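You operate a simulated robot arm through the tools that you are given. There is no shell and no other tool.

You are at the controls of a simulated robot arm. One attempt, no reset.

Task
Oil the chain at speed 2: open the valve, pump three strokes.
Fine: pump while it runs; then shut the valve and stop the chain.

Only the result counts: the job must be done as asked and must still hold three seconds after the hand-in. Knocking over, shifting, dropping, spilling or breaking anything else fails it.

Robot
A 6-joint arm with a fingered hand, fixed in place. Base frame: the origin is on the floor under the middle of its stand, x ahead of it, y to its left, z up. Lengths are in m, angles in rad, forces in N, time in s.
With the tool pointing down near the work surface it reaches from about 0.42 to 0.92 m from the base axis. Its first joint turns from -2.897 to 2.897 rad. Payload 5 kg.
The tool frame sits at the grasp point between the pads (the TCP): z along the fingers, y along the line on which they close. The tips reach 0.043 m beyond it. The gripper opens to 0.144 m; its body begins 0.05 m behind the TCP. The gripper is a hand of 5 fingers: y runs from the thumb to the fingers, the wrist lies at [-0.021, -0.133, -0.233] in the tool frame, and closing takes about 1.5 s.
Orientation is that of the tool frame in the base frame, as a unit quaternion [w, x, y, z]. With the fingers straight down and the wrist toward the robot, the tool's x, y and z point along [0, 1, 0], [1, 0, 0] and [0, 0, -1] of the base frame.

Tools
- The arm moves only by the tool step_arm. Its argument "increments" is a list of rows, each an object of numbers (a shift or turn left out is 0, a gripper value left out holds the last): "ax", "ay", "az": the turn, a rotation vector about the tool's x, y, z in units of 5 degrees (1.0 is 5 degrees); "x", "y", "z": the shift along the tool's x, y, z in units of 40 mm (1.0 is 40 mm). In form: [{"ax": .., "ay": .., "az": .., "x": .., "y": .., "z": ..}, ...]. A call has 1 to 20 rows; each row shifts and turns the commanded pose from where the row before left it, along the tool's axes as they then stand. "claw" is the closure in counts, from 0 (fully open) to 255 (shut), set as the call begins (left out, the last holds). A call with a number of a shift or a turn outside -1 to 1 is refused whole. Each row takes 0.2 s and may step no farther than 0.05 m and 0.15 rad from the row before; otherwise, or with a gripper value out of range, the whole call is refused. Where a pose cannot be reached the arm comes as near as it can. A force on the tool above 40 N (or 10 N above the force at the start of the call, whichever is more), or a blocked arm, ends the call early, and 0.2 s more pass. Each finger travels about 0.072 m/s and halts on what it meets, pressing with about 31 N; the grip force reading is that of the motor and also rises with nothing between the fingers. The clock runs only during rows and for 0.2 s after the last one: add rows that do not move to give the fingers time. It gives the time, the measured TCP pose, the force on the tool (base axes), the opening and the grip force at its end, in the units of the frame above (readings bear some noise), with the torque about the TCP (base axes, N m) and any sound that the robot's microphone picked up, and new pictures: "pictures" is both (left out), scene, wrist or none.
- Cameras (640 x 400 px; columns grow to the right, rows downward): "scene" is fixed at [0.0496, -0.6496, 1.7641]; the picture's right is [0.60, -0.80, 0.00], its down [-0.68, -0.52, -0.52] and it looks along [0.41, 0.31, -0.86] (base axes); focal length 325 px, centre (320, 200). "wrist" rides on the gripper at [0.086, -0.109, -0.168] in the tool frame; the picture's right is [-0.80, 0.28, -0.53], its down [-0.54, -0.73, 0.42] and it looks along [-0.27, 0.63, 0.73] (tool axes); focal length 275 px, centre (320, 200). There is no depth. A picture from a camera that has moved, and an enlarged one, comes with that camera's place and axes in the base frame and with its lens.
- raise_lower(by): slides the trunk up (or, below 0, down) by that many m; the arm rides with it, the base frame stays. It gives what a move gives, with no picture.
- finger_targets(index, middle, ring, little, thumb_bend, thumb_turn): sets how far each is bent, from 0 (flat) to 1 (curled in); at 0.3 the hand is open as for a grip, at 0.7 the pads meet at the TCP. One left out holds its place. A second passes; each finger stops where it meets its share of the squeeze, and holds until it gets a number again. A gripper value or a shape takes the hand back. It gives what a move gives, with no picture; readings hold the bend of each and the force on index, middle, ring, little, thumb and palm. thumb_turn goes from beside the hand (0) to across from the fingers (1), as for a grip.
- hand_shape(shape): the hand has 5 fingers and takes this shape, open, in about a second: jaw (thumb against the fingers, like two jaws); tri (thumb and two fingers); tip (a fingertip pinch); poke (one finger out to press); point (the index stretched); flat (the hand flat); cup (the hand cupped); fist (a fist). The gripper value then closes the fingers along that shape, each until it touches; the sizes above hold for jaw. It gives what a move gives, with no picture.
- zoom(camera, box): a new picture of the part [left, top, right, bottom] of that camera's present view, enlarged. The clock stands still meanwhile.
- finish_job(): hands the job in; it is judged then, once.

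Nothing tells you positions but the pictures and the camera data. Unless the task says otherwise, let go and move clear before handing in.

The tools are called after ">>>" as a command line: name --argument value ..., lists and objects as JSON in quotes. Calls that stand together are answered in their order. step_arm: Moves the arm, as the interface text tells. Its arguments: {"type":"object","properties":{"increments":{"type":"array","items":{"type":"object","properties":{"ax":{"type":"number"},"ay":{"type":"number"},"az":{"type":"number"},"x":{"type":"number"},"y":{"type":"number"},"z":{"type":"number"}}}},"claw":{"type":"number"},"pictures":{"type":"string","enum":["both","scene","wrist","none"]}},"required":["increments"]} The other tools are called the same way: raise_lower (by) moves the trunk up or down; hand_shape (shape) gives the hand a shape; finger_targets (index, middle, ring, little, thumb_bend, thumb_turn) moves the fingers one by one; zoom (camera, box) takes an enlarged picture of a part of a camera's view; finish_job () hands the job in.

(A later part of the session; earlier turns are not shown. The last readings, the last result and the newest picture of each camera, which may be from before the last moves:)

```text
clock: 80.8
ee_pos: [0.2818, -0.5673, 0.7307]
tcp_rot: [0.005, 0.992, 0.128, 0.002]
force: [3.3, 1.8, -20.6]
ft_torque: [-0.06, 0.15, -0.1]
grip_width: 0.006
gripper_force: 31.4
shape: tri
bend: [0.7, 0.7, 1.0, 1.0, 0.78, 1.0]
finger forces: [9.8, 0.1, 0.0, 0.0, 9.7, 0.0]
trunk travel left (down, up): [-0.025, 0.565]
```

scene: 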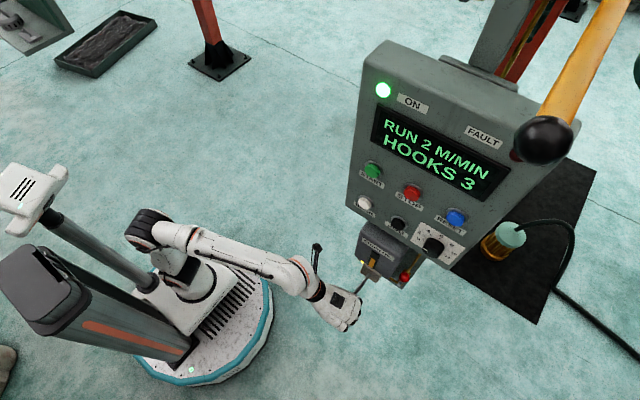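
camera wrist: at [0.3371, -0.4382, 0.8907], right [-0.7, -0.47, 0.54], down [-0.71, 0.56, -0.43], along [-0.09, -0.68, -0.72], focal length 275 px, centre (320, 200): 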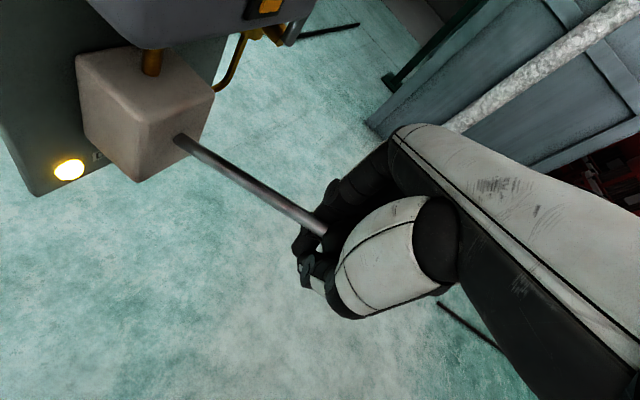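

That completes two full strokes. Stroke 3, going down.

>>> step_arm --increments '[{"z": 0.5, "x": -0.08}, {"z": 0.5, "x": -0.07}, {"z": 0.5, "x": -0.02}, {"z": 0.5}, {"z": 0.5, "x": 0.05}, {"z": 0.5, "x": 0.08}, {"z": 0.5, "x": 0.09}, {"z": 0.5, "x": 0.09}, {"z": 0.25, "x": 0.05}, {"z": 0.15, "x": 0.02}, {"z": 0.12}, {"z": 0.08}]' --pictures "both"

```text
clock: 83.4
ee_pos: [0.2917, -0.568, 0.5535]
tcp_rot: [0.012, 0.991, 0.13, 0.002]
force: [3.7, -20.9, 21.4]
ft_torque: [1.71, -0.07, -0.01]
grip_width: 0.0061
gripper_force: 31.5
shape: tri
bend: [0.7, 0.7, 1.0, 1.0, 0.78, 1.0]
finger forces: [0.0, 0.0, 0.0, 0.1, 0.0, 34.4]
trunk travel left (down, up): [-0.025, 0.565]
camera wrist: at [0.3455, -0.438, 0.7182], right [-0.7, -0.47, 0.54], down [-0.71, 0.55, -0.44], along [-0.09, -0.69, -0.72], focal length 275 px, centre (320, 200)
```

scene: 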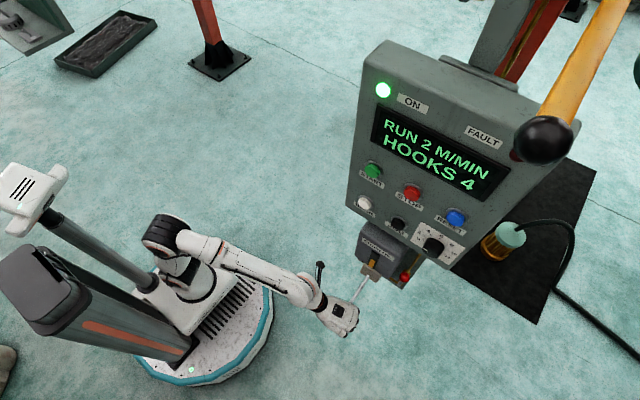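
wrist: 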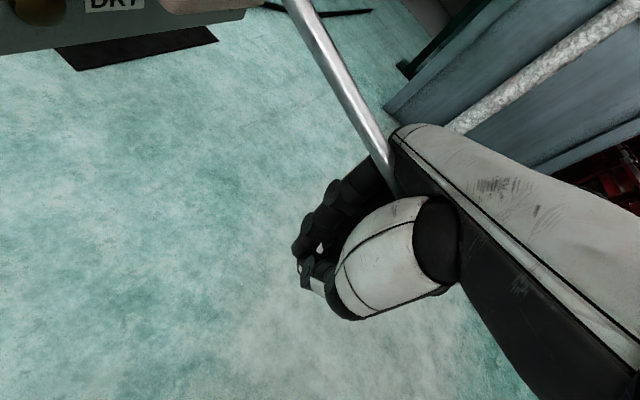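

The DRY lamp has gone out, so three strokes are counted. Now I'll raise the lever back to its rest position, without pressing hard on the stop.

>>> step_arm --increments '[{"z": -0.5, "x": -0.1}, {"z": -0.5, "x": -0.1}, {"z": -0.5, "x": -0.1}, {"z": -0.5, "x": -0.08}, {"z": -0.5, "x": -0.04}, {"z": -0.5, "x": 0.03}, {"z": -0.5, "x": 0.06}, {"z": -0.5, "x": 0.07}, {"z": -0.3, "x": 0.06}, {"z": -0.2, "x": 0.03}, {"z": -0.05}]' --pictures "wrist"

```text
clock: 85.8
ee_pos: [0.2831, -0.5663, 0.7308]
tcp_rot: [0.005, 0.992, 0.128, 0.0]
force: [-3.7, -0.5, -18.6]
ft_torque: [-0.05, 0.18, -0.16]
grip_width: 0.0061
gripper_force: 31.1
shape: tri
bend: [0.7, 0.7, 1.0, 1.0, 0.78, 1.0]
finger forces: [9.2, 0.0, 0.0, 0.1, 8.6, 0.0]
trunk travel left (down, up): [-0.025, 0.565]
camera wrist: at [0.338, -0.4385, 0.8967], right [-0.7, -0.47, 0.54], down [-0.71, 0.56, -0.43], along [-0.1, -0.68, -0.73], focal length 275 px, centre (320, 200)
```

wrist: 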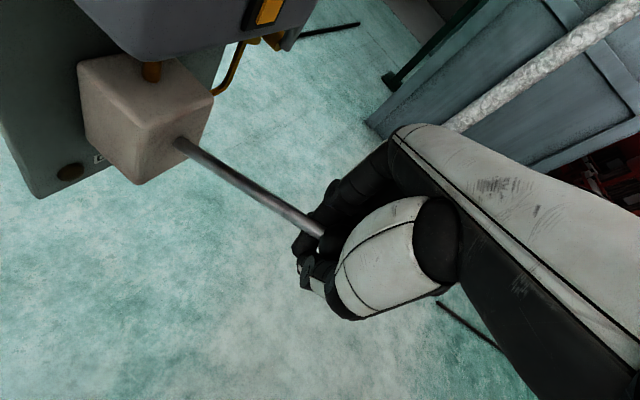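

The lever is back at the top and the DRY lamp is off. I'll ease off, open the hand fully, and look before lifting away.

>>> step_arm --increments '[{"z": 0.1}, {}, {}, {}, {}, {}, {}, {}, {}]' --claw 0

>>> zoom --camera "wrist" --box '[180, 140, 440, 390]'

```text
clock: 87.8
ee_pos: [0.2831, -0.5669, 0.7288]
tcp_rot: [0.007, 0.992, 0.129, 0.002]
force: [-0.8, 0.2, -0.3]
ft_torque: [0.0, -0.02, 0.03]
grip_width: 0.1437
gripper_force: 0.2
shape: tri
bend: [0.3, 0.3, 0.99, 0.99, 0.3, 0.98]
finger forces: [0.0, 0.1, 0.0, 0.1, 0.1, 0.0]
trunk travel left (down, up): [-0.025, 0.565]
camera wrist: at [0.3381, -0.4376, 0.8948], right [-0.7, -0.47, 0.54], down [-0.71, 0.56, -0.44], along [-0.09, -0.69, -0.72], focal length 275 px, centre (320, 200)
```

scene: 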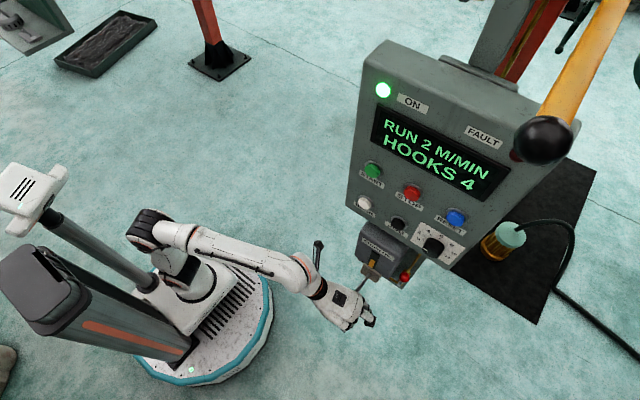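
wrist: 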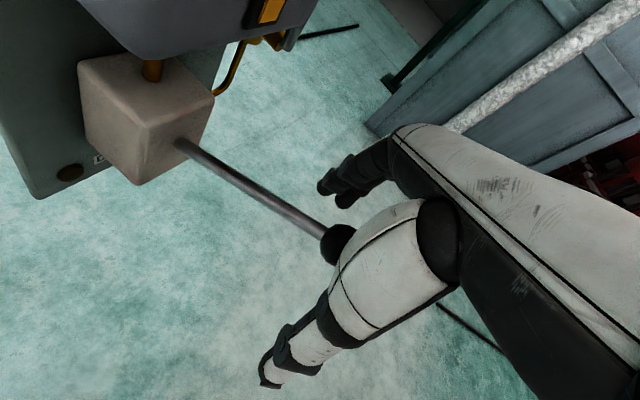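

```text
1.60 times, centred on (310, 265) of wrist
camera zoom: at [0.3381, -0.4376, 0.8948], right [-0.7, -0.47, 0.54], down [-0.71, 0.56, -0.44], along [-0.09, -0.69, -0.72], focal length 440 px, centre (336, 96)
```

zoom: 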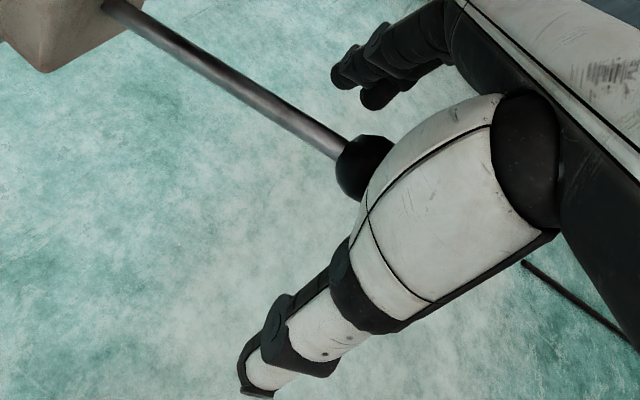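

The lever stays up after release. I'll lift straight off, move out to clear space, and turn the hand forward again to shut the valve.

>>> step_arm --increments '[{"z": -0.5}, {"z": -1}, {"z": -1}, {"z": -0.75}, {"x": -0.41, "y": 0.75}, {"x": -0.41, "y": 0.75}, {"x": -0.41, "y": 0.75}, {"x": -0.41, "y": 0.75}, {}]'

```text
clock: 89.8
ee_pos: [0.2518, -0.6953, 0.8597]
tcp_rot: [0.007, 0.992, 0.128, 0.002]
force: [1.1, -0.7, -0.1]
ft_torque: [0.02, 0.03, 0.0]
grip_width: 0.1438
gripper_force: 0.0
shape: tri
bend: [0.3, 0.3, 0.99, 0.99, 0.3, 0.98]
finger forces: [0.0, 0.0, 0.0, 0.0, 0.0, 0.1]
trunk travel left (down, up): [-0.025, 0.565]
camera wrist: at [0.3059, -0.5658, 1.0259], right [-0.7, -0.47, 0.54], down [-0.71, 0.56, -0.43], along [-0.09, -0.68, -0.72], focal length 275 px, centre (320, 200)
```

scene: 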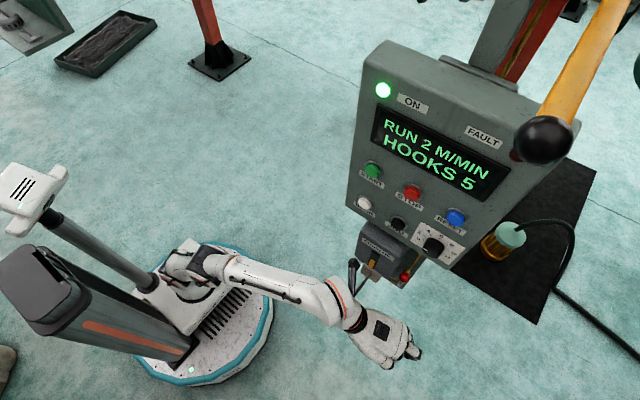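
wrist: 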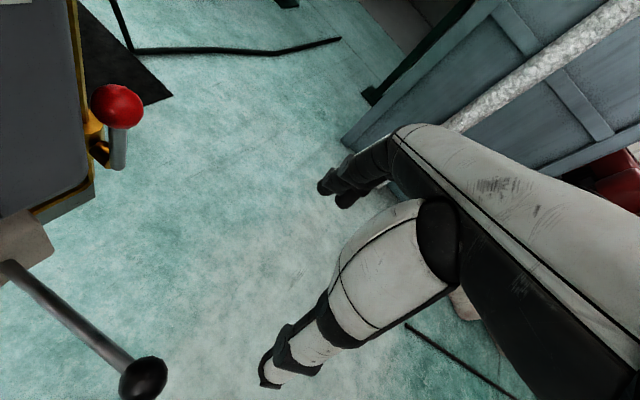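

>>> step_arm --increments '[{"az": -1}, {"az": -1}, {"az": -1}, {"az": -1}, {"az": -1}, {"az": -1}, {"az": -1}, {"az": -1}, {"az": -1}, {"az": -1}, {"az": -1}, {"az": -1}, {"az": -1}, {"az": -1}, {"az": -1}]' --pictures "none"

>>> step_arm --increments '[{"ax": -1}, {"ax": -1}, {"ax": -1}, {"ax": -1}, {"ax": -1}, {"ax": -1}, {"ax": -1}, {"ax": -1}, {"ax": -1}, {"ax": -1}, {"ax": -1}, {"ax": -1}, {"ax": -1}, {"ax": -1}, {"ax": -1}, {"ax": -1}, {"ax": -1}, {"ax": -1}]'

```text
clock: 93.0
ee_pos: [0.2553, -0.6196, 0.8051]
tcp_rot: [0.007, 0.707, 0.707, -0.004]
force: [-0.1, -0.1, -0.7]
ft_torque: [0.03, -0.03, -0.03]
grip_width: 0.1437
gripper_force: 0.0
shape: tri
bend: [0.3, 0.3, 0.99, 0.99, 0.3, 0.98]
finger forces: [0.0, 0.1, 0.0, 0.0, 0.1, 0.0]
out of reach, approached as far as the arm can: row 5, 6, 7, 8, 9, 10, 11, 12, 13, 14, 15
trunk travel left (down, up): [-0.025, 0.565]
```

```text
clock: 96.8
ee_pos: [0.2553, -0.6197, 0.8051]
tcp_rot: [0.506, 0.495, 0.502, 0.497]
force: [0.3, -0.1, 0.5]
ft_torque: [-0.01, 0.03, -0.01]
grip_width: 0.1435
gripper_force: 0.0
shape: tri
bend: [0.3, 0.3, 0.99, 0.99, 0.3, 0.98]
finger forces: [0.1, 0.1, 0.1, 0.1, 0.0, 0.1]
trunk travel left (down, up): [-0.025, 0.565]
camera wrist: at [0.0885, -0.535, 0.6932], right [-0.54, -0.79, 0.29], down [0.43, -0.56, -0.71], along [0.73, -0.26, 0.64], focal length 275 px, centre (320, 200)
```

scene: 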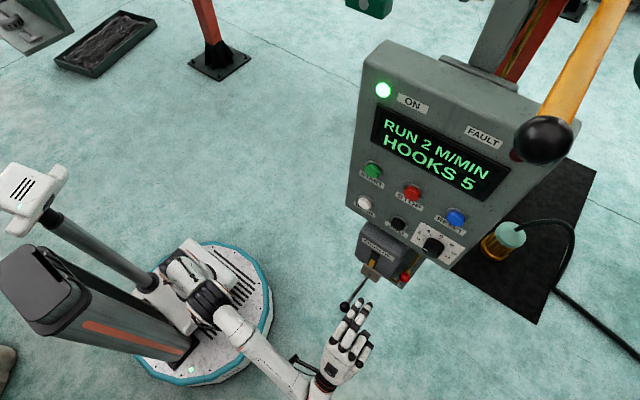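
wrist: 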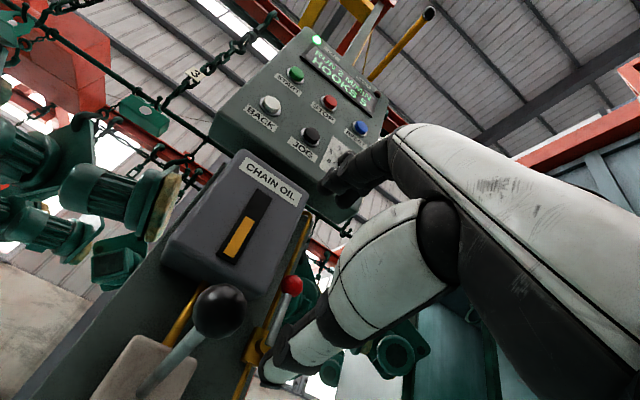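

The lever is untouched (ball still at the top). I'll step a little right, fold the fingers leaving the thumb out, and set up to the left of the valve handle.

>>> step_arm --increments '[{"x": -0.5, "y": 0.2}, {"x": -0.4, "y": 0.4}]' --pictures "none"

>>> finger_targets --index 1.0 --middle 1.0 --ring 1.0 --little 1.0 --thumb_bend 0.5 --thumb_turn 1.0

>>> step_arm --increments '[{"z": 0.6}, {"z": 0.6}]'

>>> zoom --camera "wrist" --box '[150, 180, 390, 380]'

>>> zoom --camera "scene" --box '[330, 250, 458, 330]'

```text
clock: 97.4
ee_pos: [0.2541, -0.6569, 0.8275]
tcp_rot: [0.506, 0.496, 0.501, 0.497]
force: [-0.3, 0.2, -0.7]
ft_torque: [0.02, 0.02, 0.05]
grip_width: 0.1438
gripper_force: 0.1
shape: tri
bend: [0.3, 0.3, 0.99, 0.99, 0.3, 0.98]
finger forces: [0.1, 0.1, 0.0, 0.0, 0.1, 0.1]
trunk travel left (down, up): [-0.025, 0.565]
```

```text
clock: 98.4
ee_pos: [0.2536, -0.6561, 0.8281]
tcp_rot: [0.506, 0.496, 0.502, 0.497]
force: [-0.5, -0.5, 1.0]
ft_torque: [-0.01, 0.0, -0.01]
grip_width: 0.0845
gripper_force: 0.0
shape: fingers
bend: [1.0, 1.0, 1.0, 1.0, 0.5, 1.0]
finger forces: [0.0, 0.0, 0.0, 0.0, 0.0, 0.0]
trunk travel left (down, up): [-0.025, 0.565]
```

```text
clock: 99.0
ee_pos: [0.3031, -0.6578, 0.8276]
tcp_rot: [0.506, 0.495, 0.502, 0.497]
force: [0.0, 1.0, -0.5]
ft_torque: [0.03, 0.07, 0.02]
grip_width: 0.0844
gripper_force: 0.1
shape: fingers
bend: [1.0, 1.0, 1.0, 1.0, 0.5, 1.0]
finger forces: [0.0, 0.1, 0.0, 0.0, 0.1, 0.0]
trunk travel left (down, up): [-0.025, 0.565]
camera wrist: at [0.1357, -0.5726, 0.7166], right [-0.54, -0.79, 0.29], down [0.43, -0.55, -0.72], along [0.73, -0.26, 0.63], focal length 275 px, centre (320, 200)
```

scene: 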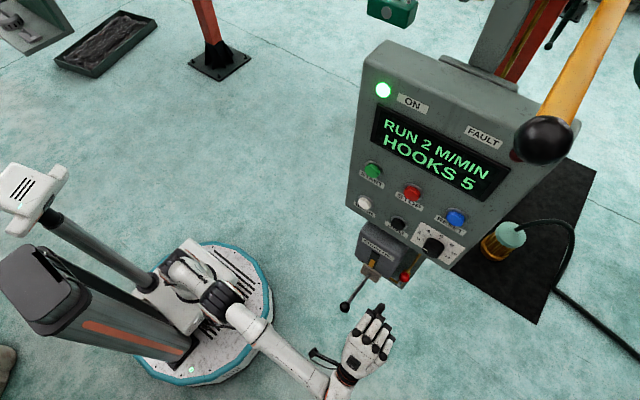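
wrist: 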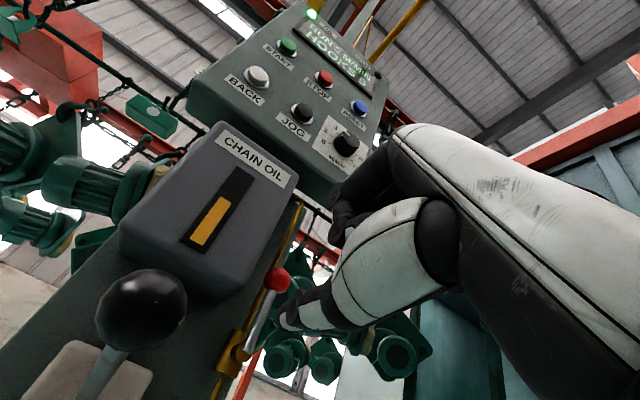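

```text
2.00 times, centred on (270, 280) of wrist
camera zoom: at [0.1357, -0.5726, 0.7166], right [-0.54, -0.79, 0.29], down [0.43, -0.55, -0.72], along [0.73, -0.26, 0.63], focal length 551 px, centre (420, 40)
```

zoom: 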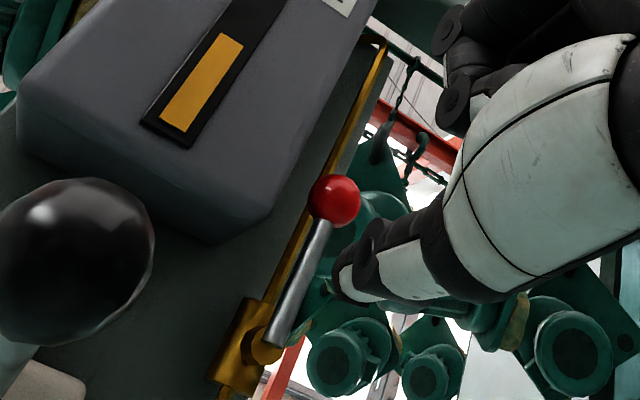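

```text
5.00 times, centred on (394, 290) of scene
camera zoom: at [0.0496, -0.6496, 1.7641], right [0.6, -0.8, 0.0], down [-0.68, -0.52, -0.52], along [0.41, 0.31, -0.86], focal length 1626 px, centre (-50, -250)
```

zoom: 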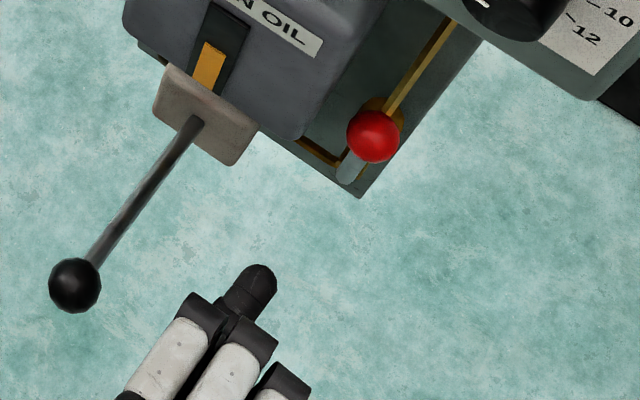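

Going straight in here would bring the camera bracket close to the pump ball. I'll roll the hand −25° so it swings away from the pump, then line up the thumb just left of the valve rod.

>>> step_arm --increments '[{"az": -1}, {"az": -1}, {"az": -1}, {"az": -1}, {"az": -1}, {"x": 0.34, "y": 0.19}, {"x": 0.34, "y": 0.19}, {"z": 0.6}, {}]'

>>> zoom --camera "wrist" --box '[150, 180, 390, 380]'

>>> zoom --camera "scene" --box '[330, 250, 458, 330]'

```text
clock: 101.0
ee_pos: [0.3312, -0.6631, 0.8438]
tcp_rot: [0.602, 0.375, 0.597, 0.375]
force: [0.2, 0.3, -0.1]
ft_torque: [0.03, 0.02, -0.03]
grip_width: 0.0845
gripper_force: 0.1
shape: fingers
bend: [1.0, 1.0, 1.0, 1.0, 0.5, 1.0]
finger forces: [0.0, 0.0, 0.0, 0.1, 0.1, 0.0]
out of reach, approached as far as the arm can: row 4, 5, 6, 7
trunk travel left (down, up): [-0.025, 0.565]
camera wrist: at [0.1634, -0.632, 0.707], right [-0.54, -0.59, 0.6], down [0.42, -0.81, -0.41], along [0.73, 0.03, 0.68], focal length 275 px, centre (320, 200)
```

scene: 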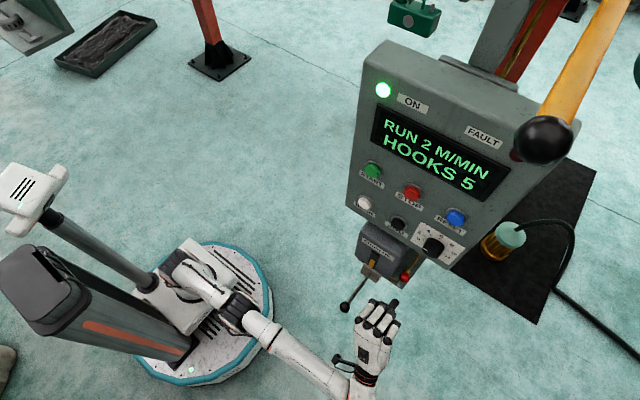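
wrist: 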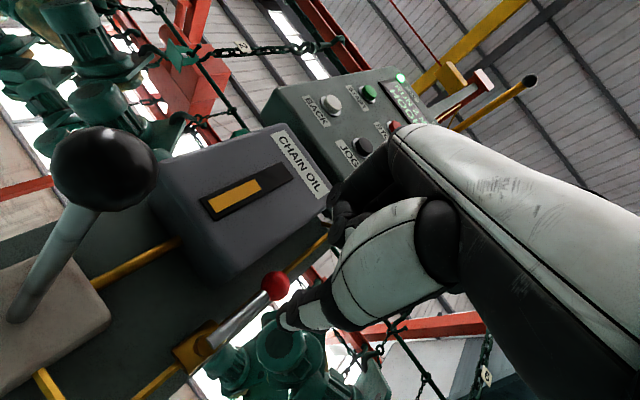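

```text
2.00 times, centred on (270, 280) of wrist
camera zoom: at [0.1634, -0.632, 0.707], right [-0.54, -0.59, 0.6], down [0.42, -0.81, -0.41], along [0.73, 0.03, 0.68], focal length 551 px, centre (420, 40)
```

zoom: 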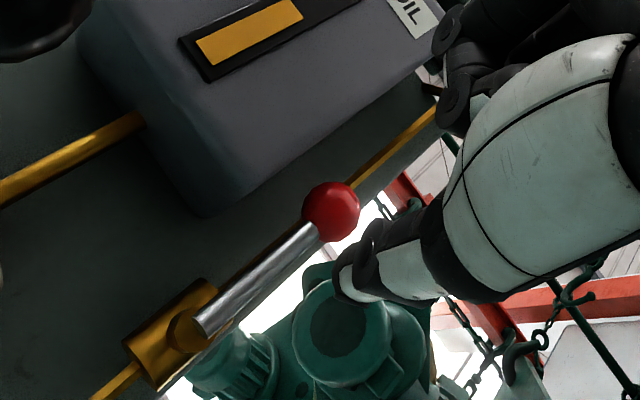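

```text
5.00 times, centred on (394, 290) of scene
camera zoom: at [0.0496, -0.6496, 1.7641], right [0.6, -0.8, 0.0], down [-0.68, -0.52, -0.52], along [0.41, 0.31, -0.86], focal length 1626 px, centre (-50, -250)
```

zoom: 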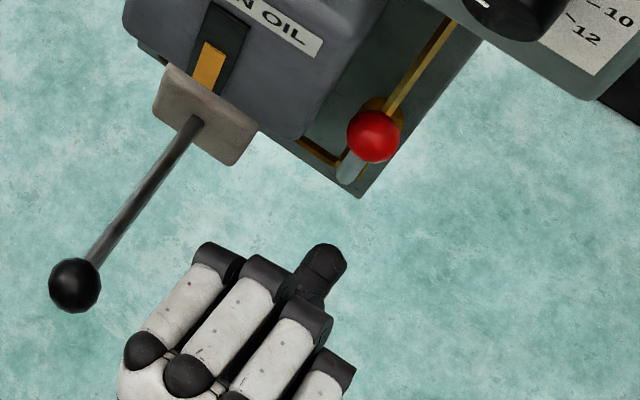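

>>> step_arm --increments '[{"z": 0.6}, {"x": 0.48, "y": 0.03}, {"x": 0.48, "y": 0.03}, {}]'

>>> zoom --camera "wrist" --box '[150, 180, 390, 380]'

>>> zoom --camera "scene" --box '[330, 250, 458, 330]'

```text
clock: 102.0
ee_pos: [0.3572, -0.6577, 0.8424]
tcp_rot: [0.6, 0.375, 0.598, 0.376]
force: [0.1, -0.2, 0.8]
ft_torque: [-0.02, -0.03, 0.0]
grip_width: 0.0847
gripper_force: 0.1
shape: fingers
bend: [1.0, 1.0, 1.0, 1.0, 0.5, 1.0]
finger forces: [0.1, 0.1, 0.1, 0.0, 0.1, 0.1]
out of reach, approached as far as the arm can: row 2, 3
trunk travel left (down, up): [-0.025, 0.565]
camera wrist: at [0.1903, -0.6267, 0.7054], right [-0.54, -0.59, 0.6], down [0.42, -0.81, -0.41], along [0.73, 0.03, 0.68], focal length 275 px, centre (320, 200)
```

scene: 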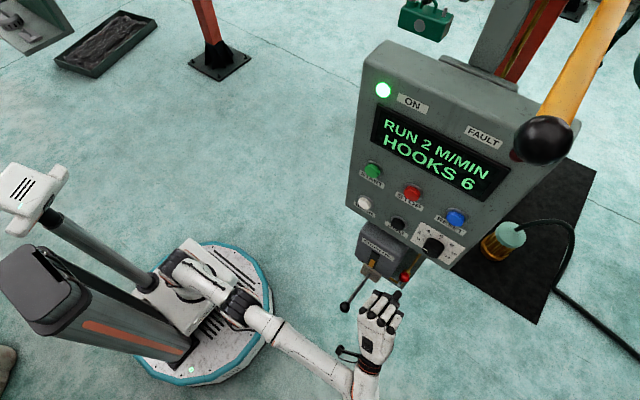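
wrist: 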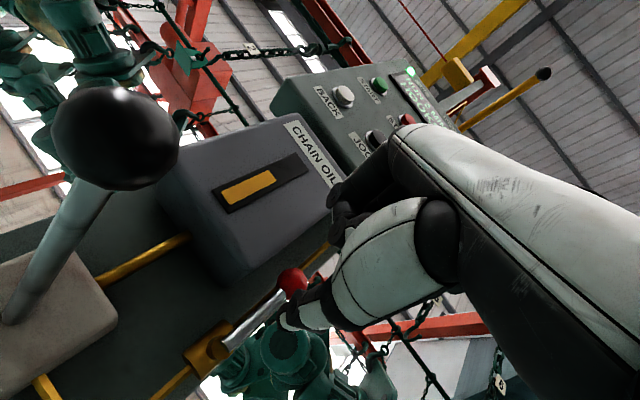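

```text
2.00 times, centred on (270, 280) of wrist
camera zoom: at [0.1903, -0.6267, 0.7054], right [-0.54, -0.59, 0.6], down [0.42, -0.81, -0.41], along [0.73, 0.03, 0.68], focal length 551 px, centre (420, 40)
```

zoom: 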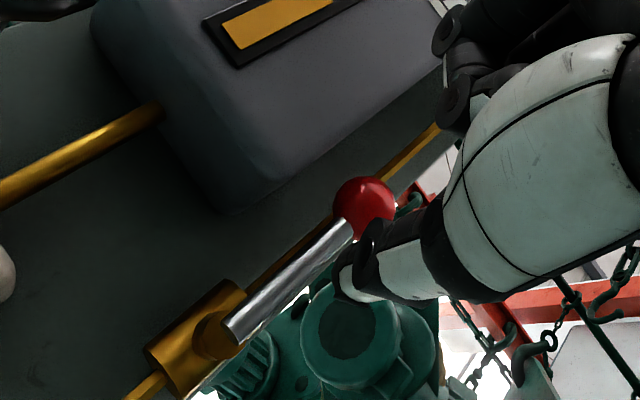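

```text
5.00 times, centred on (394, 290) of scene
camera zoom: at [0.0496, -0.6496, 1.7641], right [0.6, -0.8, 0.0], down [-0.68, -0.52, -0.52], along [0.41, 0.31, -0.86], focal length 1626 px, centre (-50, -250)
```

zoom: 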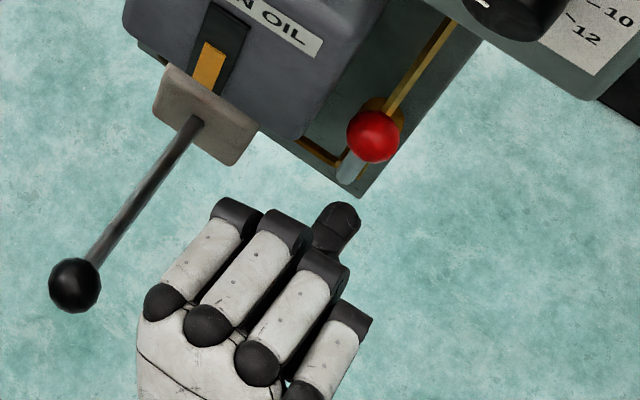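

The roll that way costs reach. Rolling the other way should keep both reach and clearance from the pump, so I'll back up slightly and roll to +30°.

>>> step_arm --increments '[{"z": -0.9}, {"az": 1}, {"az": 1}, {"az": 1}, {"az": 1}, {"az": 1}, {"az": 1}, {"az": 1}, {"az": 1}, {"az": 1}, {"az": 1}, {"az": 1}, {}]'

>>> zoom --camera "wrist" --box '[150, 180, 390, 380]'

>>> zoom --camera "scene" --box '[330, 250, 458, 330]'

```text
clock: 104.8
ee_pos: [0.3216, -0.6605, 0.8428]
tcp_rot: [0.36, 0.609, 0.356, 0.611]
force: [-0.4, 0.8, -0.2]
ft_torque: [-0.06, 0.03, -0.03]
grip_width: 0.0845
gripper_force: 0.1
shape: fingers
bend: [1.0, 1.0, 1.0, 1.0, 0.5, 1.0]
finger forces: [0.0, 0.0, 0.1, 0.0, 0.0, 0.1]
out of reach, approached as far as the arm can: row 1
trunk travel left (down, up): [-0.025, 0.565]
camera wrist: at [0.1549, -0.5324, 0.7897], right [-0.54, -0.83, -0.14], down [0.43, -0.12, -0.9], along [0.73, -0.54, 0.42], focal length 275 px, centre (320, 200)
```

scene: 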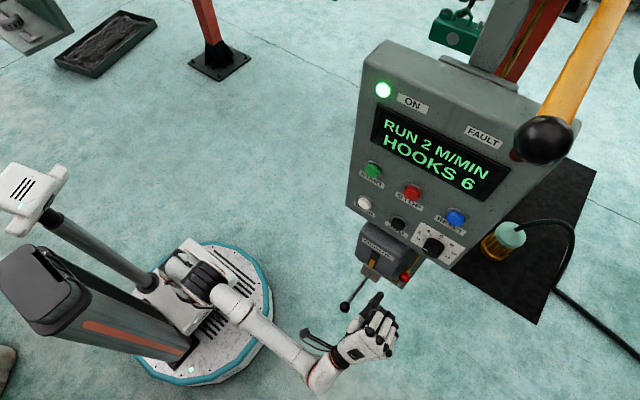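
wrist: 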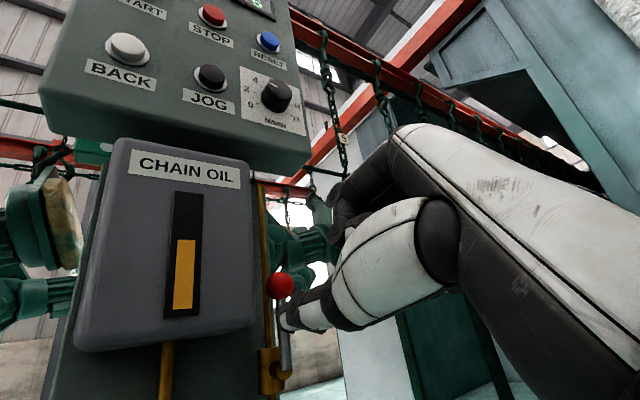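

```text
2.00 times, centred on (270, 280) of wrist
camera zoom: at [0.1549, -0.5324, 0.7897], right [-0.54, -0.83, -0.14], down [0.43, -0.12, -0.9], along [0.73, -0.54, 0.42], focal length 551 px, centre (420, 40)
```

zoom: 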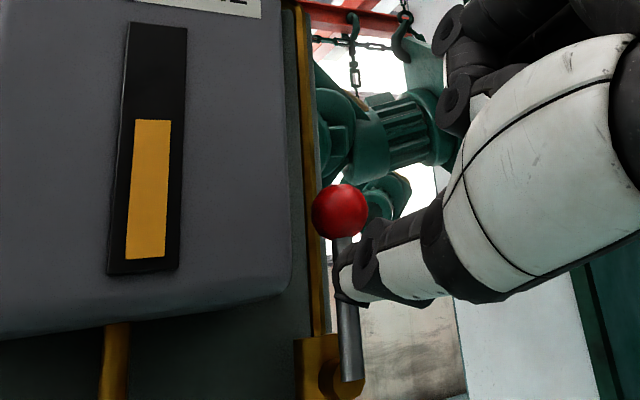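

```text
5.00 times, centred on (394, 290) of scene
camera zoom: at [0.0496, -0.6496, 1.7641], right [0.6, -0.8, 0.0], down [-0.68, -0.52, -0.52], along [0.41, 0.31, -0.86], focal length 1626 px, centre (-50, -250)
```

zoom: 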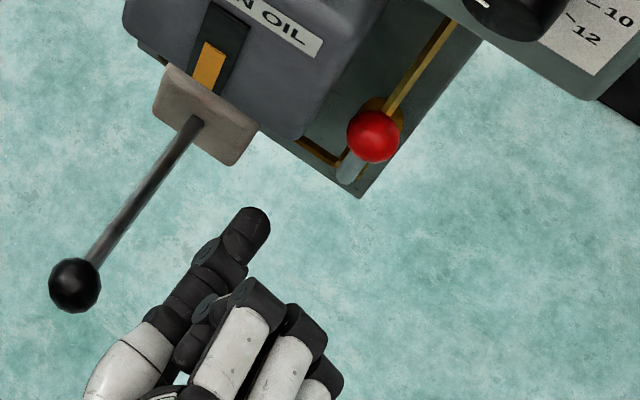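

This view shows it clearly: the thumb is left of and in front of the rod, just below the box's lower corner. I'll adjust slightly and move forward in two steps.

>>> step_arm --increments '[{"x": -0.5, "y": -0.25}, {"z": 0.5}, {"z": 0.5}, {}]'

>>> zoom --camera "wrist" --box '[150, 180, 390, 380]'

>>> zoom --camera "scene" --box '[330, 250, 458, 330]'

```text
clock: 105.8
ee_pos: [0.3619, -0.6741, 0.8246]
tcp_rot: [0.36, 0.609, 0.356, 0.61]
force: [-1.5, 0.3, -0.3]
ft_torque: [-0.01, 0.0, -0.03]
grip_width: 0.0846
gripper_force: 0.0
shape: fingers
bend: [1.0, 1.0, 1.0, 1.0, 0.5, 1.0]
finger forces: [0.0, 0.0, 0.0, 0.0, 0.1, 0.0]
trunk travel left (down, up): [-0.025, 0.565]
camera wrist: at [0.1952, -0.546, 0.7708], right [-0.54, -0.83, -0.14], down [0.43, -0.12, -0.9], along [0.73, -0.54, 0.42], focal length 275 px, centre (320, 200)
```

scene: 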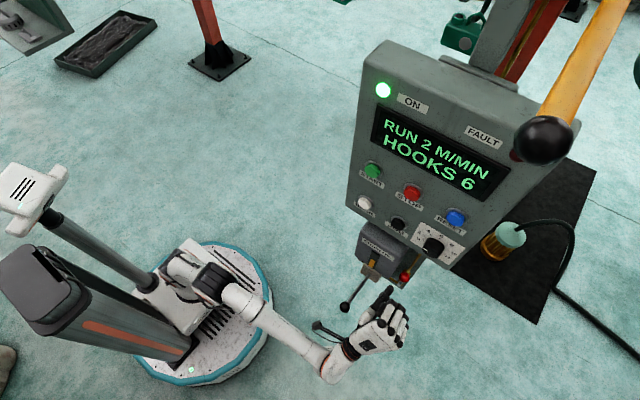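
wrist: 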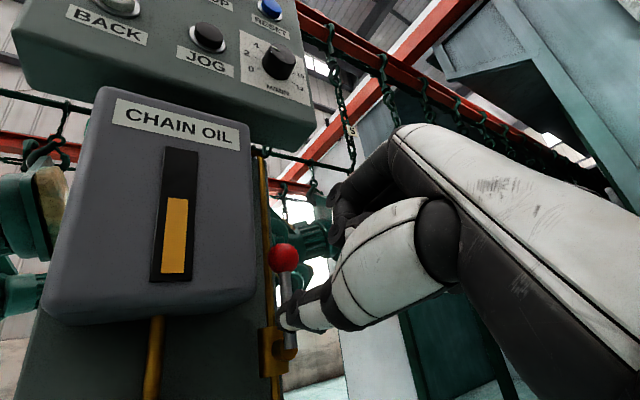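

```text
2.00 times, centred on (270, 280) of wrist
camera zoom: at [0.1952, -0.546, 0.7708], right [-0.54, -0.83, -0.14], down [0.43, -0.12, -0.9], along [0.73, -0.54, 0.42], focal length 551 px, centre (420, 40)
```

zoom: 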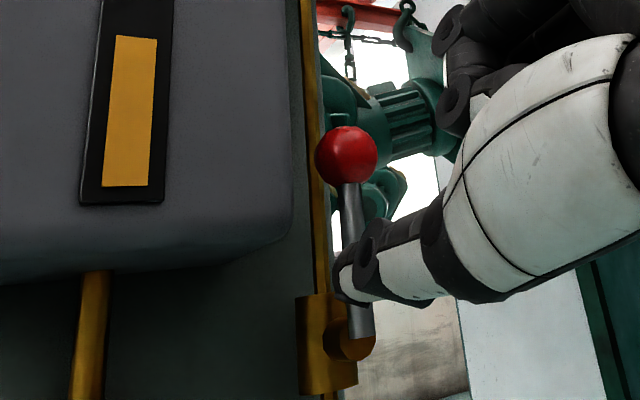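

```text
5.00 times, centred on (394, 290) of scene
camera zoom: at [0.0496, -0.6496, 1.7641], right [0.6, -0.8, 0.0], down [-0.68, -0.52, -0.52], along [0.41, 0.31, -0.86], focal length 1626 px, centre (-50, -250)
```

zoom: 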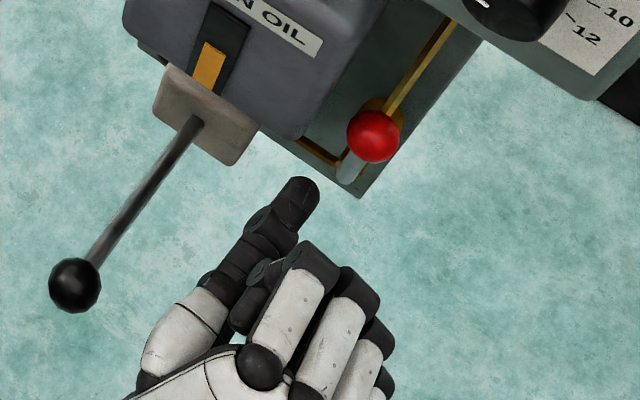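

>>> step_arm --increments '[{"x": 0.15, "y": -0.1}, {"z": 0.5}, {"z": 0.45}, {}]'

>>> zoom --camera "wrist" --box '[150, 180, 390, 380]'

>>> zoom --camera "scene" --box '[330, 250, 458, 330]'

```text
clock: 106.8
ee_pos: [0.4007, -0.668, 0.8235]
tcp_rot: [0.359, 0.608, 0.356, 0.611]
force: [0.5, -0.3, -0.6]
ft_torque: [0.02, 0.01, 0.02]
grip_width: 0.0845
gripper_force: 0.0
shape: fingers
bend: [1.0, 1.0, 1.0, 1.0, 0.5, 1.0]
finger forces: [0.0, 0.1, 0.0, 0.0, 0.0, 0.0]
trunk travel left (down, up): [-0.025, 0.565]
camera wrist: at [0.2328, -0.5382, 0.7703], right [-0.54, -0.83, -0.14], down [0.43, -0.12, -0.9], along [0.73, -0.54, 0.42], focal length 275 px, centre (320, 200)
```

scene: 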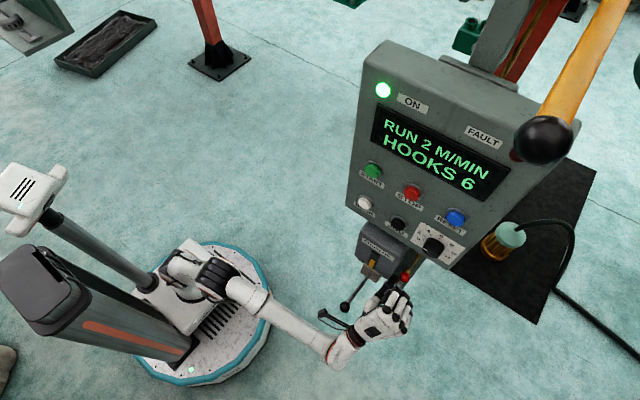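
wrist: 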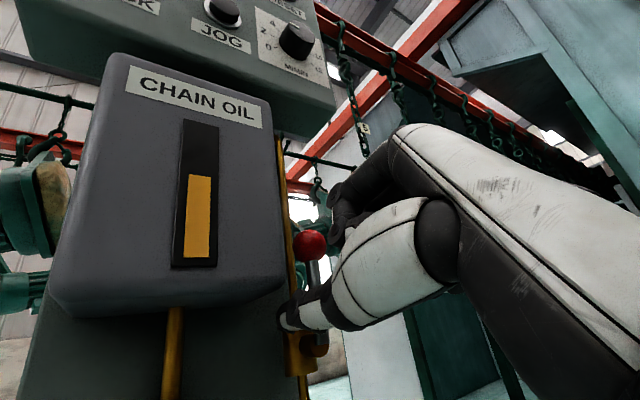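

```text
2.00 times, centred on (270, 280) of wrist
camera zoom: at [0.2328, -0.5382, 0.7703], right [-0.54, -0.83, -0.14], down [0.43, -0.12, -0.9], along [0.73, -0.54, 0.42], focal length 551 px, centre (420, 40)
```

zoom: 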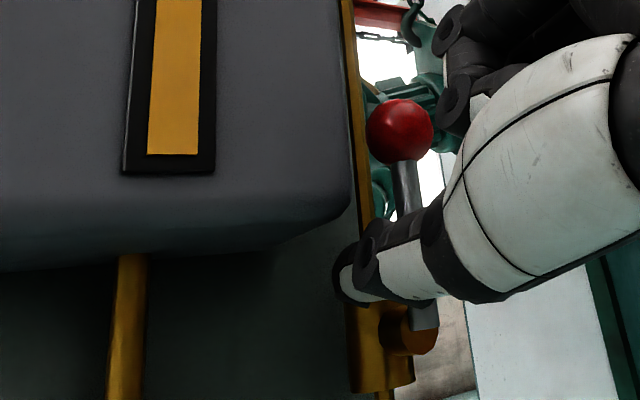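

```text
5.00 times, centred on (394, 290) of scene
camera zoom: at [0.0496, -0.6496, 1.7641], right [0.6, -0.8, 0.0], down [-0.68, -0.52, -0.52], along [0.41, 0.31, -0.86], focal length 1626 px, centre (-50, -250)
```

zoom: 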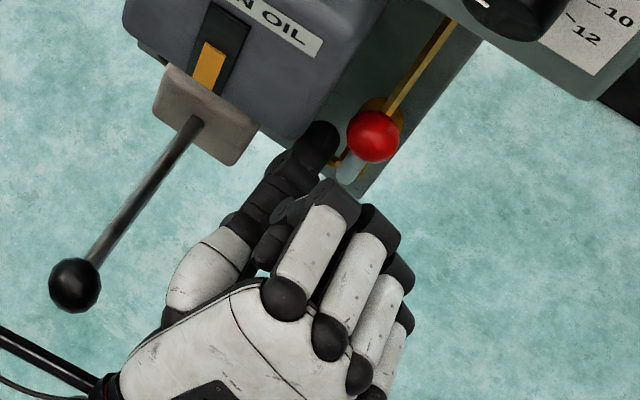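

The thumb is in place left of the rod, with no contact. I'll push right and then follow the arc down, checking the force.

>>> step_arm --increments '[{"x": -0.17, "y": 0.1}, {"x": -0.08, "y": 0.2}, {"x": -0.08, "y": 0.2}]' --pictures "wrist"

>>> zoom --camera "wrist" --box '[150, 180, 390, 380]'

```text
clock: 107.6
ee_pos: [0.4005, -0.6881, 0.8371]
tcp_rot: [0.361, 0.609, 0.356, 0.61]
force: [0.7, 1.1, -0.8]
ft_torque: [0.04, 0.0, 0.07]
grip_width: 0.0849
gripper_force: 0.7
shape: fingers
bend: [1.0, 1.0, 1.0, 1.0, 0.49, 0.99]
finger forces: [0.0, 0.0, 0.1, 0.0, 1.4, 0.0]
trunk travel left (down, up): [-0.025, 0.565]
camera wrist: at [0.2334, -0.5589, 0.7827], right [-0.54, -0.83, -0.14], down [0.43, -0.12, -0.9], along [0.73, -0.54, 0.42], focal length 275 px, centre (320, 200)
```

wrist: 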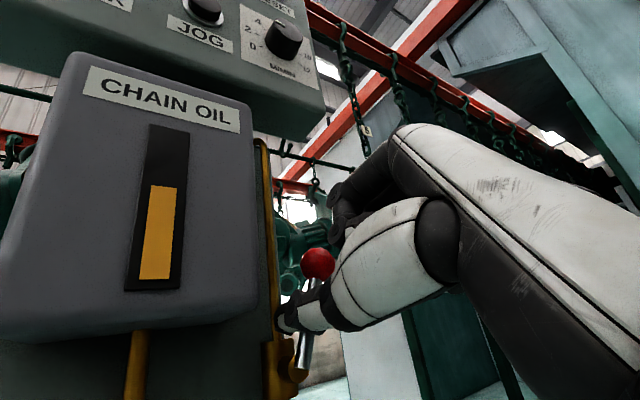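

```text
2.00 times, centred on (270, 280) of wrist
camera zoom: at [0.2334, -0.5589, 0.7827], right [-0.54, -0.83, -0.14], down [0.43, -0.12, -0.9], along [0.73, -0.54, 0.42], focal length 551 px, centre (420, 40)
```

zoom: 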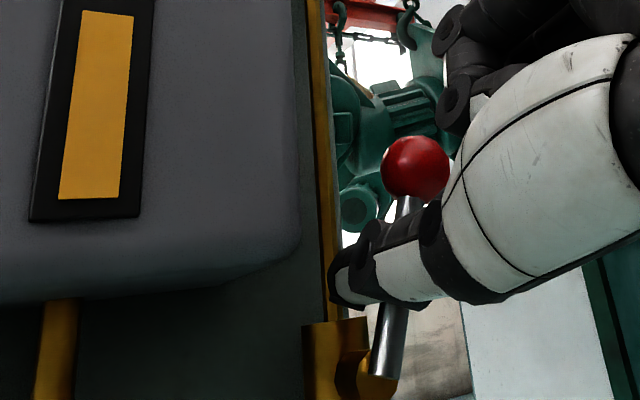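

>>> step_arm --increments '[{"x": -0.11, "y": 0.26}, {"x": -0.29, "y": 0.25}, {"x": -0.33, "y": 0.07}]' --pictures "wrist"

>>> zoom --camera "wrist" --box '[150, 180, 390, 380]'

```text
clock: 108.4
ee_pos: [0.3998, -0.725, 0.8425]
tcp_rot: [0.361, 0.61, 0.355, 0.61]
force: [-0.3, 0.3, -0.7]
ft_torque: [0.05, 0.05, -0.05]
grip_width: 0.0846
gripper_force: 0.0
shape: fingers
bend: [1.0, 1.0, 1.0, 1.0, 0.5, 1.0]
finger forces: [0.1, 0.0, 0.0, 0.1, 0.0, 0.0]
trunk travel left (down, up): [-0.025, 0.565]
camera wrist: at [0.233, -0.5964, 0.7883], right [-0.54, -0.83, -0.14], down [0.43, -0.12, -0.9], along [0.73, -0.54, 0.42], focal length 275 px, centre (320, 200)
```

wrist: 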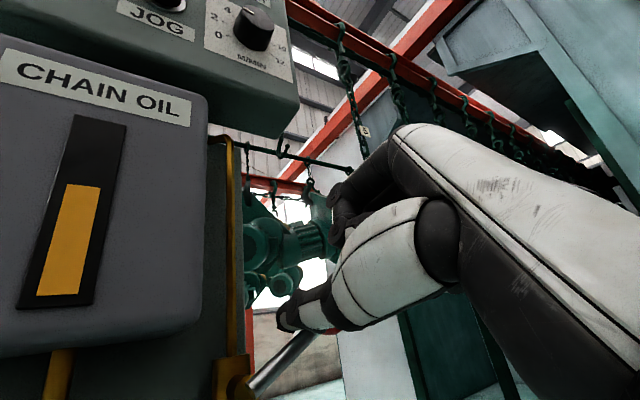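

```text
2.00 times, centred on (270, 280) of wrist
camera zoom: at [0.233, -0.5964, 0.7883], right [-0.54, -0.83, -0.14], down [0.43, -0.12, -0.9], along [0.73, -0.54, 0.42], focal length 551 px, centre (420, 40)
```

zoom: 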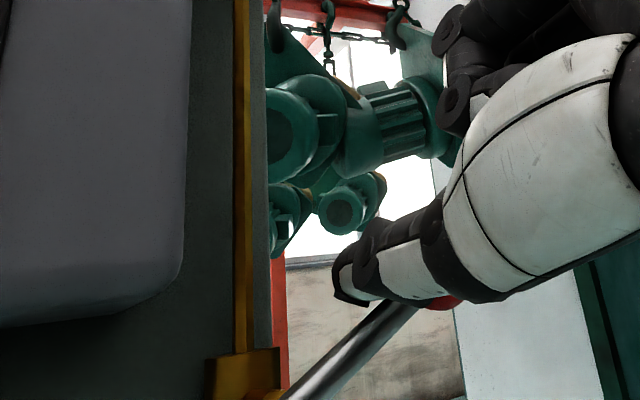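

>>> step_arm --increments '[{"x": -0.28, "y": -0.12}, {"x": -0.25, "y": -0.2}, {"x": -0.1, "y": -0.18}]' --pictures "wrist"

>>> zoom --camera "wrist" --box '[150, 200, 390, 400]'

```text
clock: 109.2
ee_pos: [0.3987, -0.7368, 0.8134]
tcp_rot: [0.361, 0.608, 0.356, 0.611]
force: [0.2, 0.4, 4.4]
ft_torque: [0.12, -0.15, -0.04]
grip_width: 0.0825
gripper_force: 2.7
shape: fingers
bend: [1.0, 1.0, 1.0, 1.0, 0.53, 0.99]
finger forces: [0.0, 0.0, 0.0, 0.0, 4.9, 0.0]
trunk travel left (down, up): [-0.025, 0.565]
camera wrist: at [0.2325, -0.6082, 0.7586], right [-0.54, -0.83, -0.14], down [0.43, -0.12, -0.9], along [0.73, -0.54, 0.42], focal length 275 px, centre (320, 200)
```

wrist: 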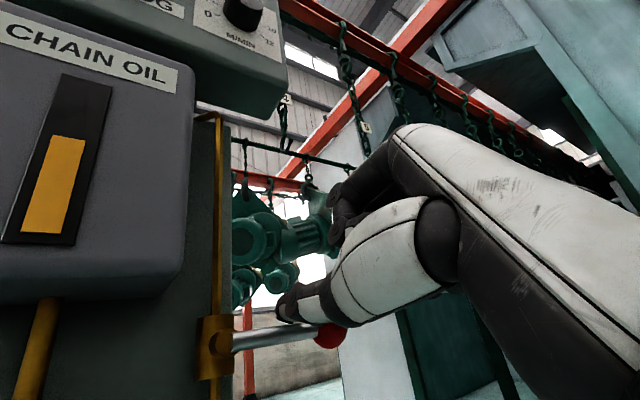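

```text
2.00 times, centred on (270, 300) of wrist
camera zoom: at [0.2325, -0.6082, 0.7586], right [-0.54, -0.83, -0.14], down [0.43, -0.12, -0.9], along [0.73, -0.54, 0.42], focal length 551 px, centre (420, 0)
```

zoom: 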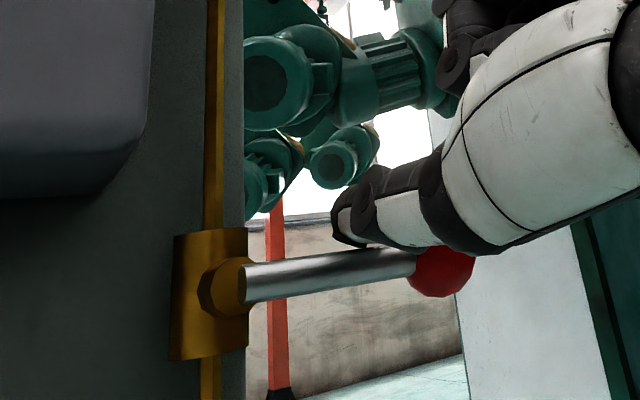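

>>> step_arm --increments '[{"x": -0.06, "y": -0.12}, {"x": -0.05, "y": -0.1}]' --pictures "both"

>>> zoom --camera "wrist" --box '[150, 200, 390, 400]'

>>> zoom --camera "scene" --box '[352, 250, 480, 330]'

```text
clock: 109.8
ee_pos: [0.4001, -0.7366, 0.8033]
tcp_rot: [0.361, 0.607, 0.357, 0.611]
force: [0.9, 0.1, 10.5]
ft_torque: [0.21, -0.5, -0.07]
grip_width: 0.0797
gripper_force: 5.8
shape: fingers
bend: [1.0, 1.0, 1.0, 1.0, 0.56, 0.99]
finger forces: [0.0, 0.0, 0.0, 0.1, 11.9, 0.1]
trunk travel left (down, up): [-0.025, 0.565]
camera wrist: at [0.2332, -0.6072, 0.7495], right [-0.54, -0.83, -0.14], down [0.43, -0.12, -0.89], along [0.73, -0.54, 0.42], focal length 275 px, centre (320, 200)
```

scene: 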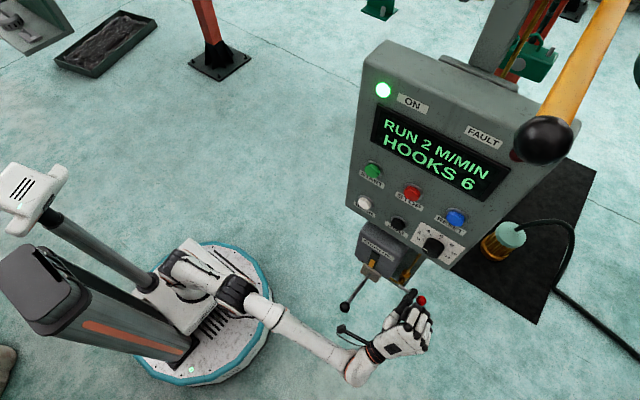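
wrist: 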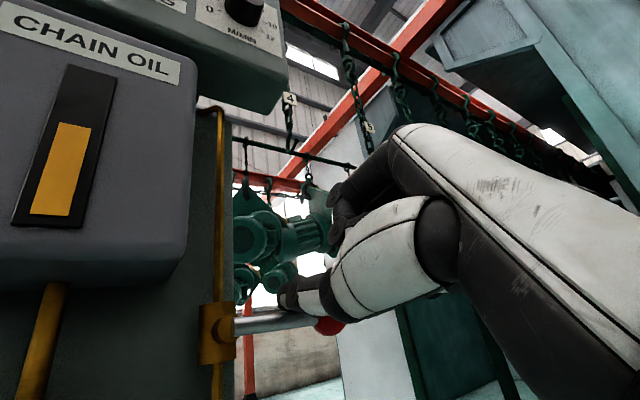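

```text
2.00 times, centred on (270, 300) of wrist
camera zoom: at [0.2332, -0.6072, 0.7495], right [-0.54, -0.83, -0.14], down [0.43, -0.12, -0.89], along [0.73, -0.54, 0.42], focal length 551 px, centre (420, 0)
```

zoom: 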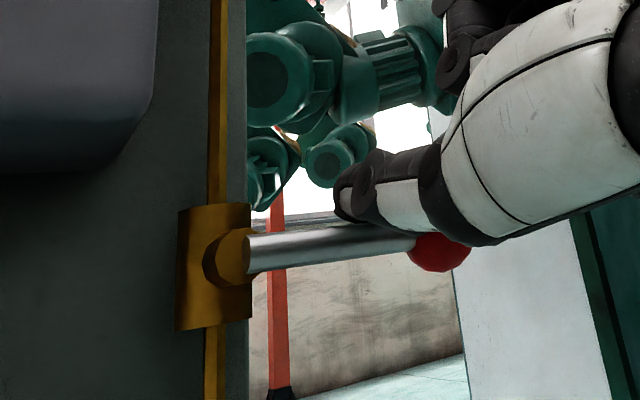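

```text
5.00 times, centred on (416, 290) of scene
camera zoom: at [0.0496, -0.6496, 1.7641], right [0.6, -0.8, 0.0], down [-0.68, -0.52, -0.52], along [0.41, 0.31, -0.86], focal length 1626 px, centre (-160, -250)
```

zoom: 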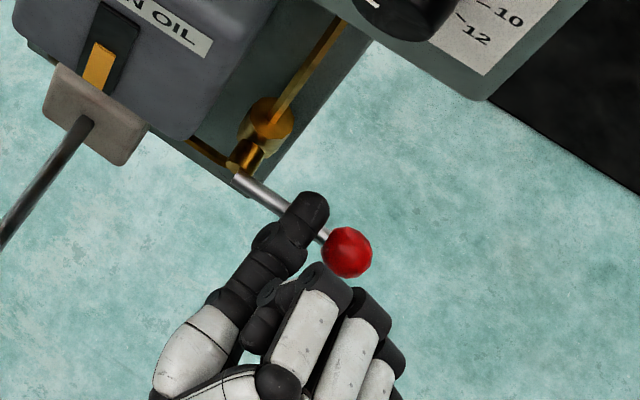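

The red ball is back exactly at its original shut position and the stop is felt (10 N), so the valve is shut. I'll lift off, retract, and get ready to press STOP.

>>> step_arm --increments '[{"x": 0.15, "y": 0.3}, {"x": 0.12, "y": 0.25}, {"z": -0.8}, {"z": -1}, {"z": -1}, {}]' --pictures "both"

>>> zoom --camera "scene" --box '[330, 240, 458, 320]'

```text
clock: 111.2
ee_pos: [0.2883, -0.7374, 0.8268]
tcp_rot: [0.36, 0.609, 0.355, 0.61]
force: [0.5, -0.5, 0.6]
ft_torque: [-0.01, 0.02, 0.03]
grip_width: 0.0843
gripper_force: 0.1
shape: fingers
bend: [1.0, 1.0, 1.0, 1.0, 0.5, 1.0]
finger forces: [0.0, 0.0, 0.0, 0.0, 0.0, 0.0]
trunk travel left (down, up): [-0.025, 0.565]
camera wrist: at [0.1207, -0.6084, 0.7724], right [-0.54, -0.83, -0.14], down [0.43, -0.12, -0.9], along [0.73, -0.54, 0.42], focal length 275 px, centre (320, 200)
```

scene: 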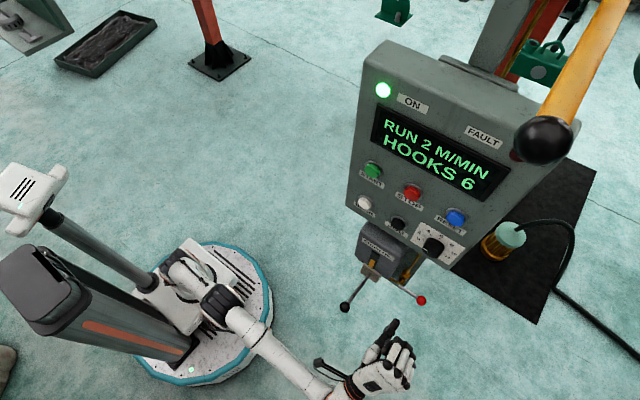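
wrist: 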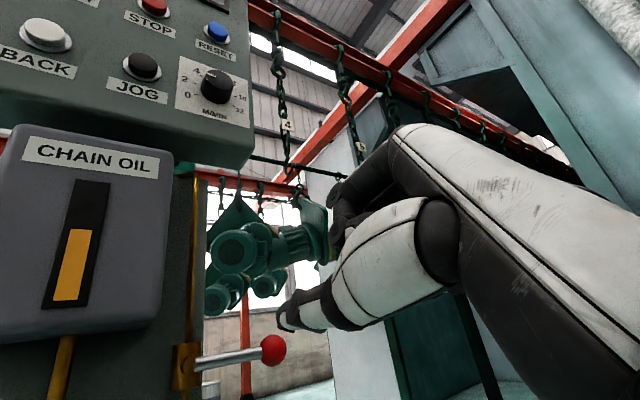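

```text
5.00 times, centred on (394, 280) of scene
camera zoom: at [0.0496, -0.6496, 1.7641], right [0.6, -0.8, 0.0], down [-0.68, -0.52, -0.52], along [0.41, 0.31, -0.86], focal length 1626 px, centre (-50, -200)
```

zoom: 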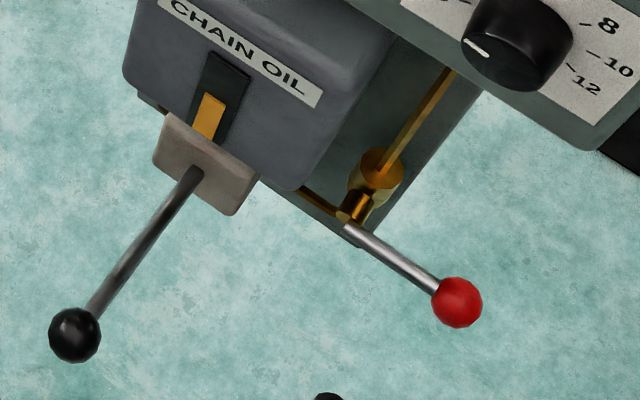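

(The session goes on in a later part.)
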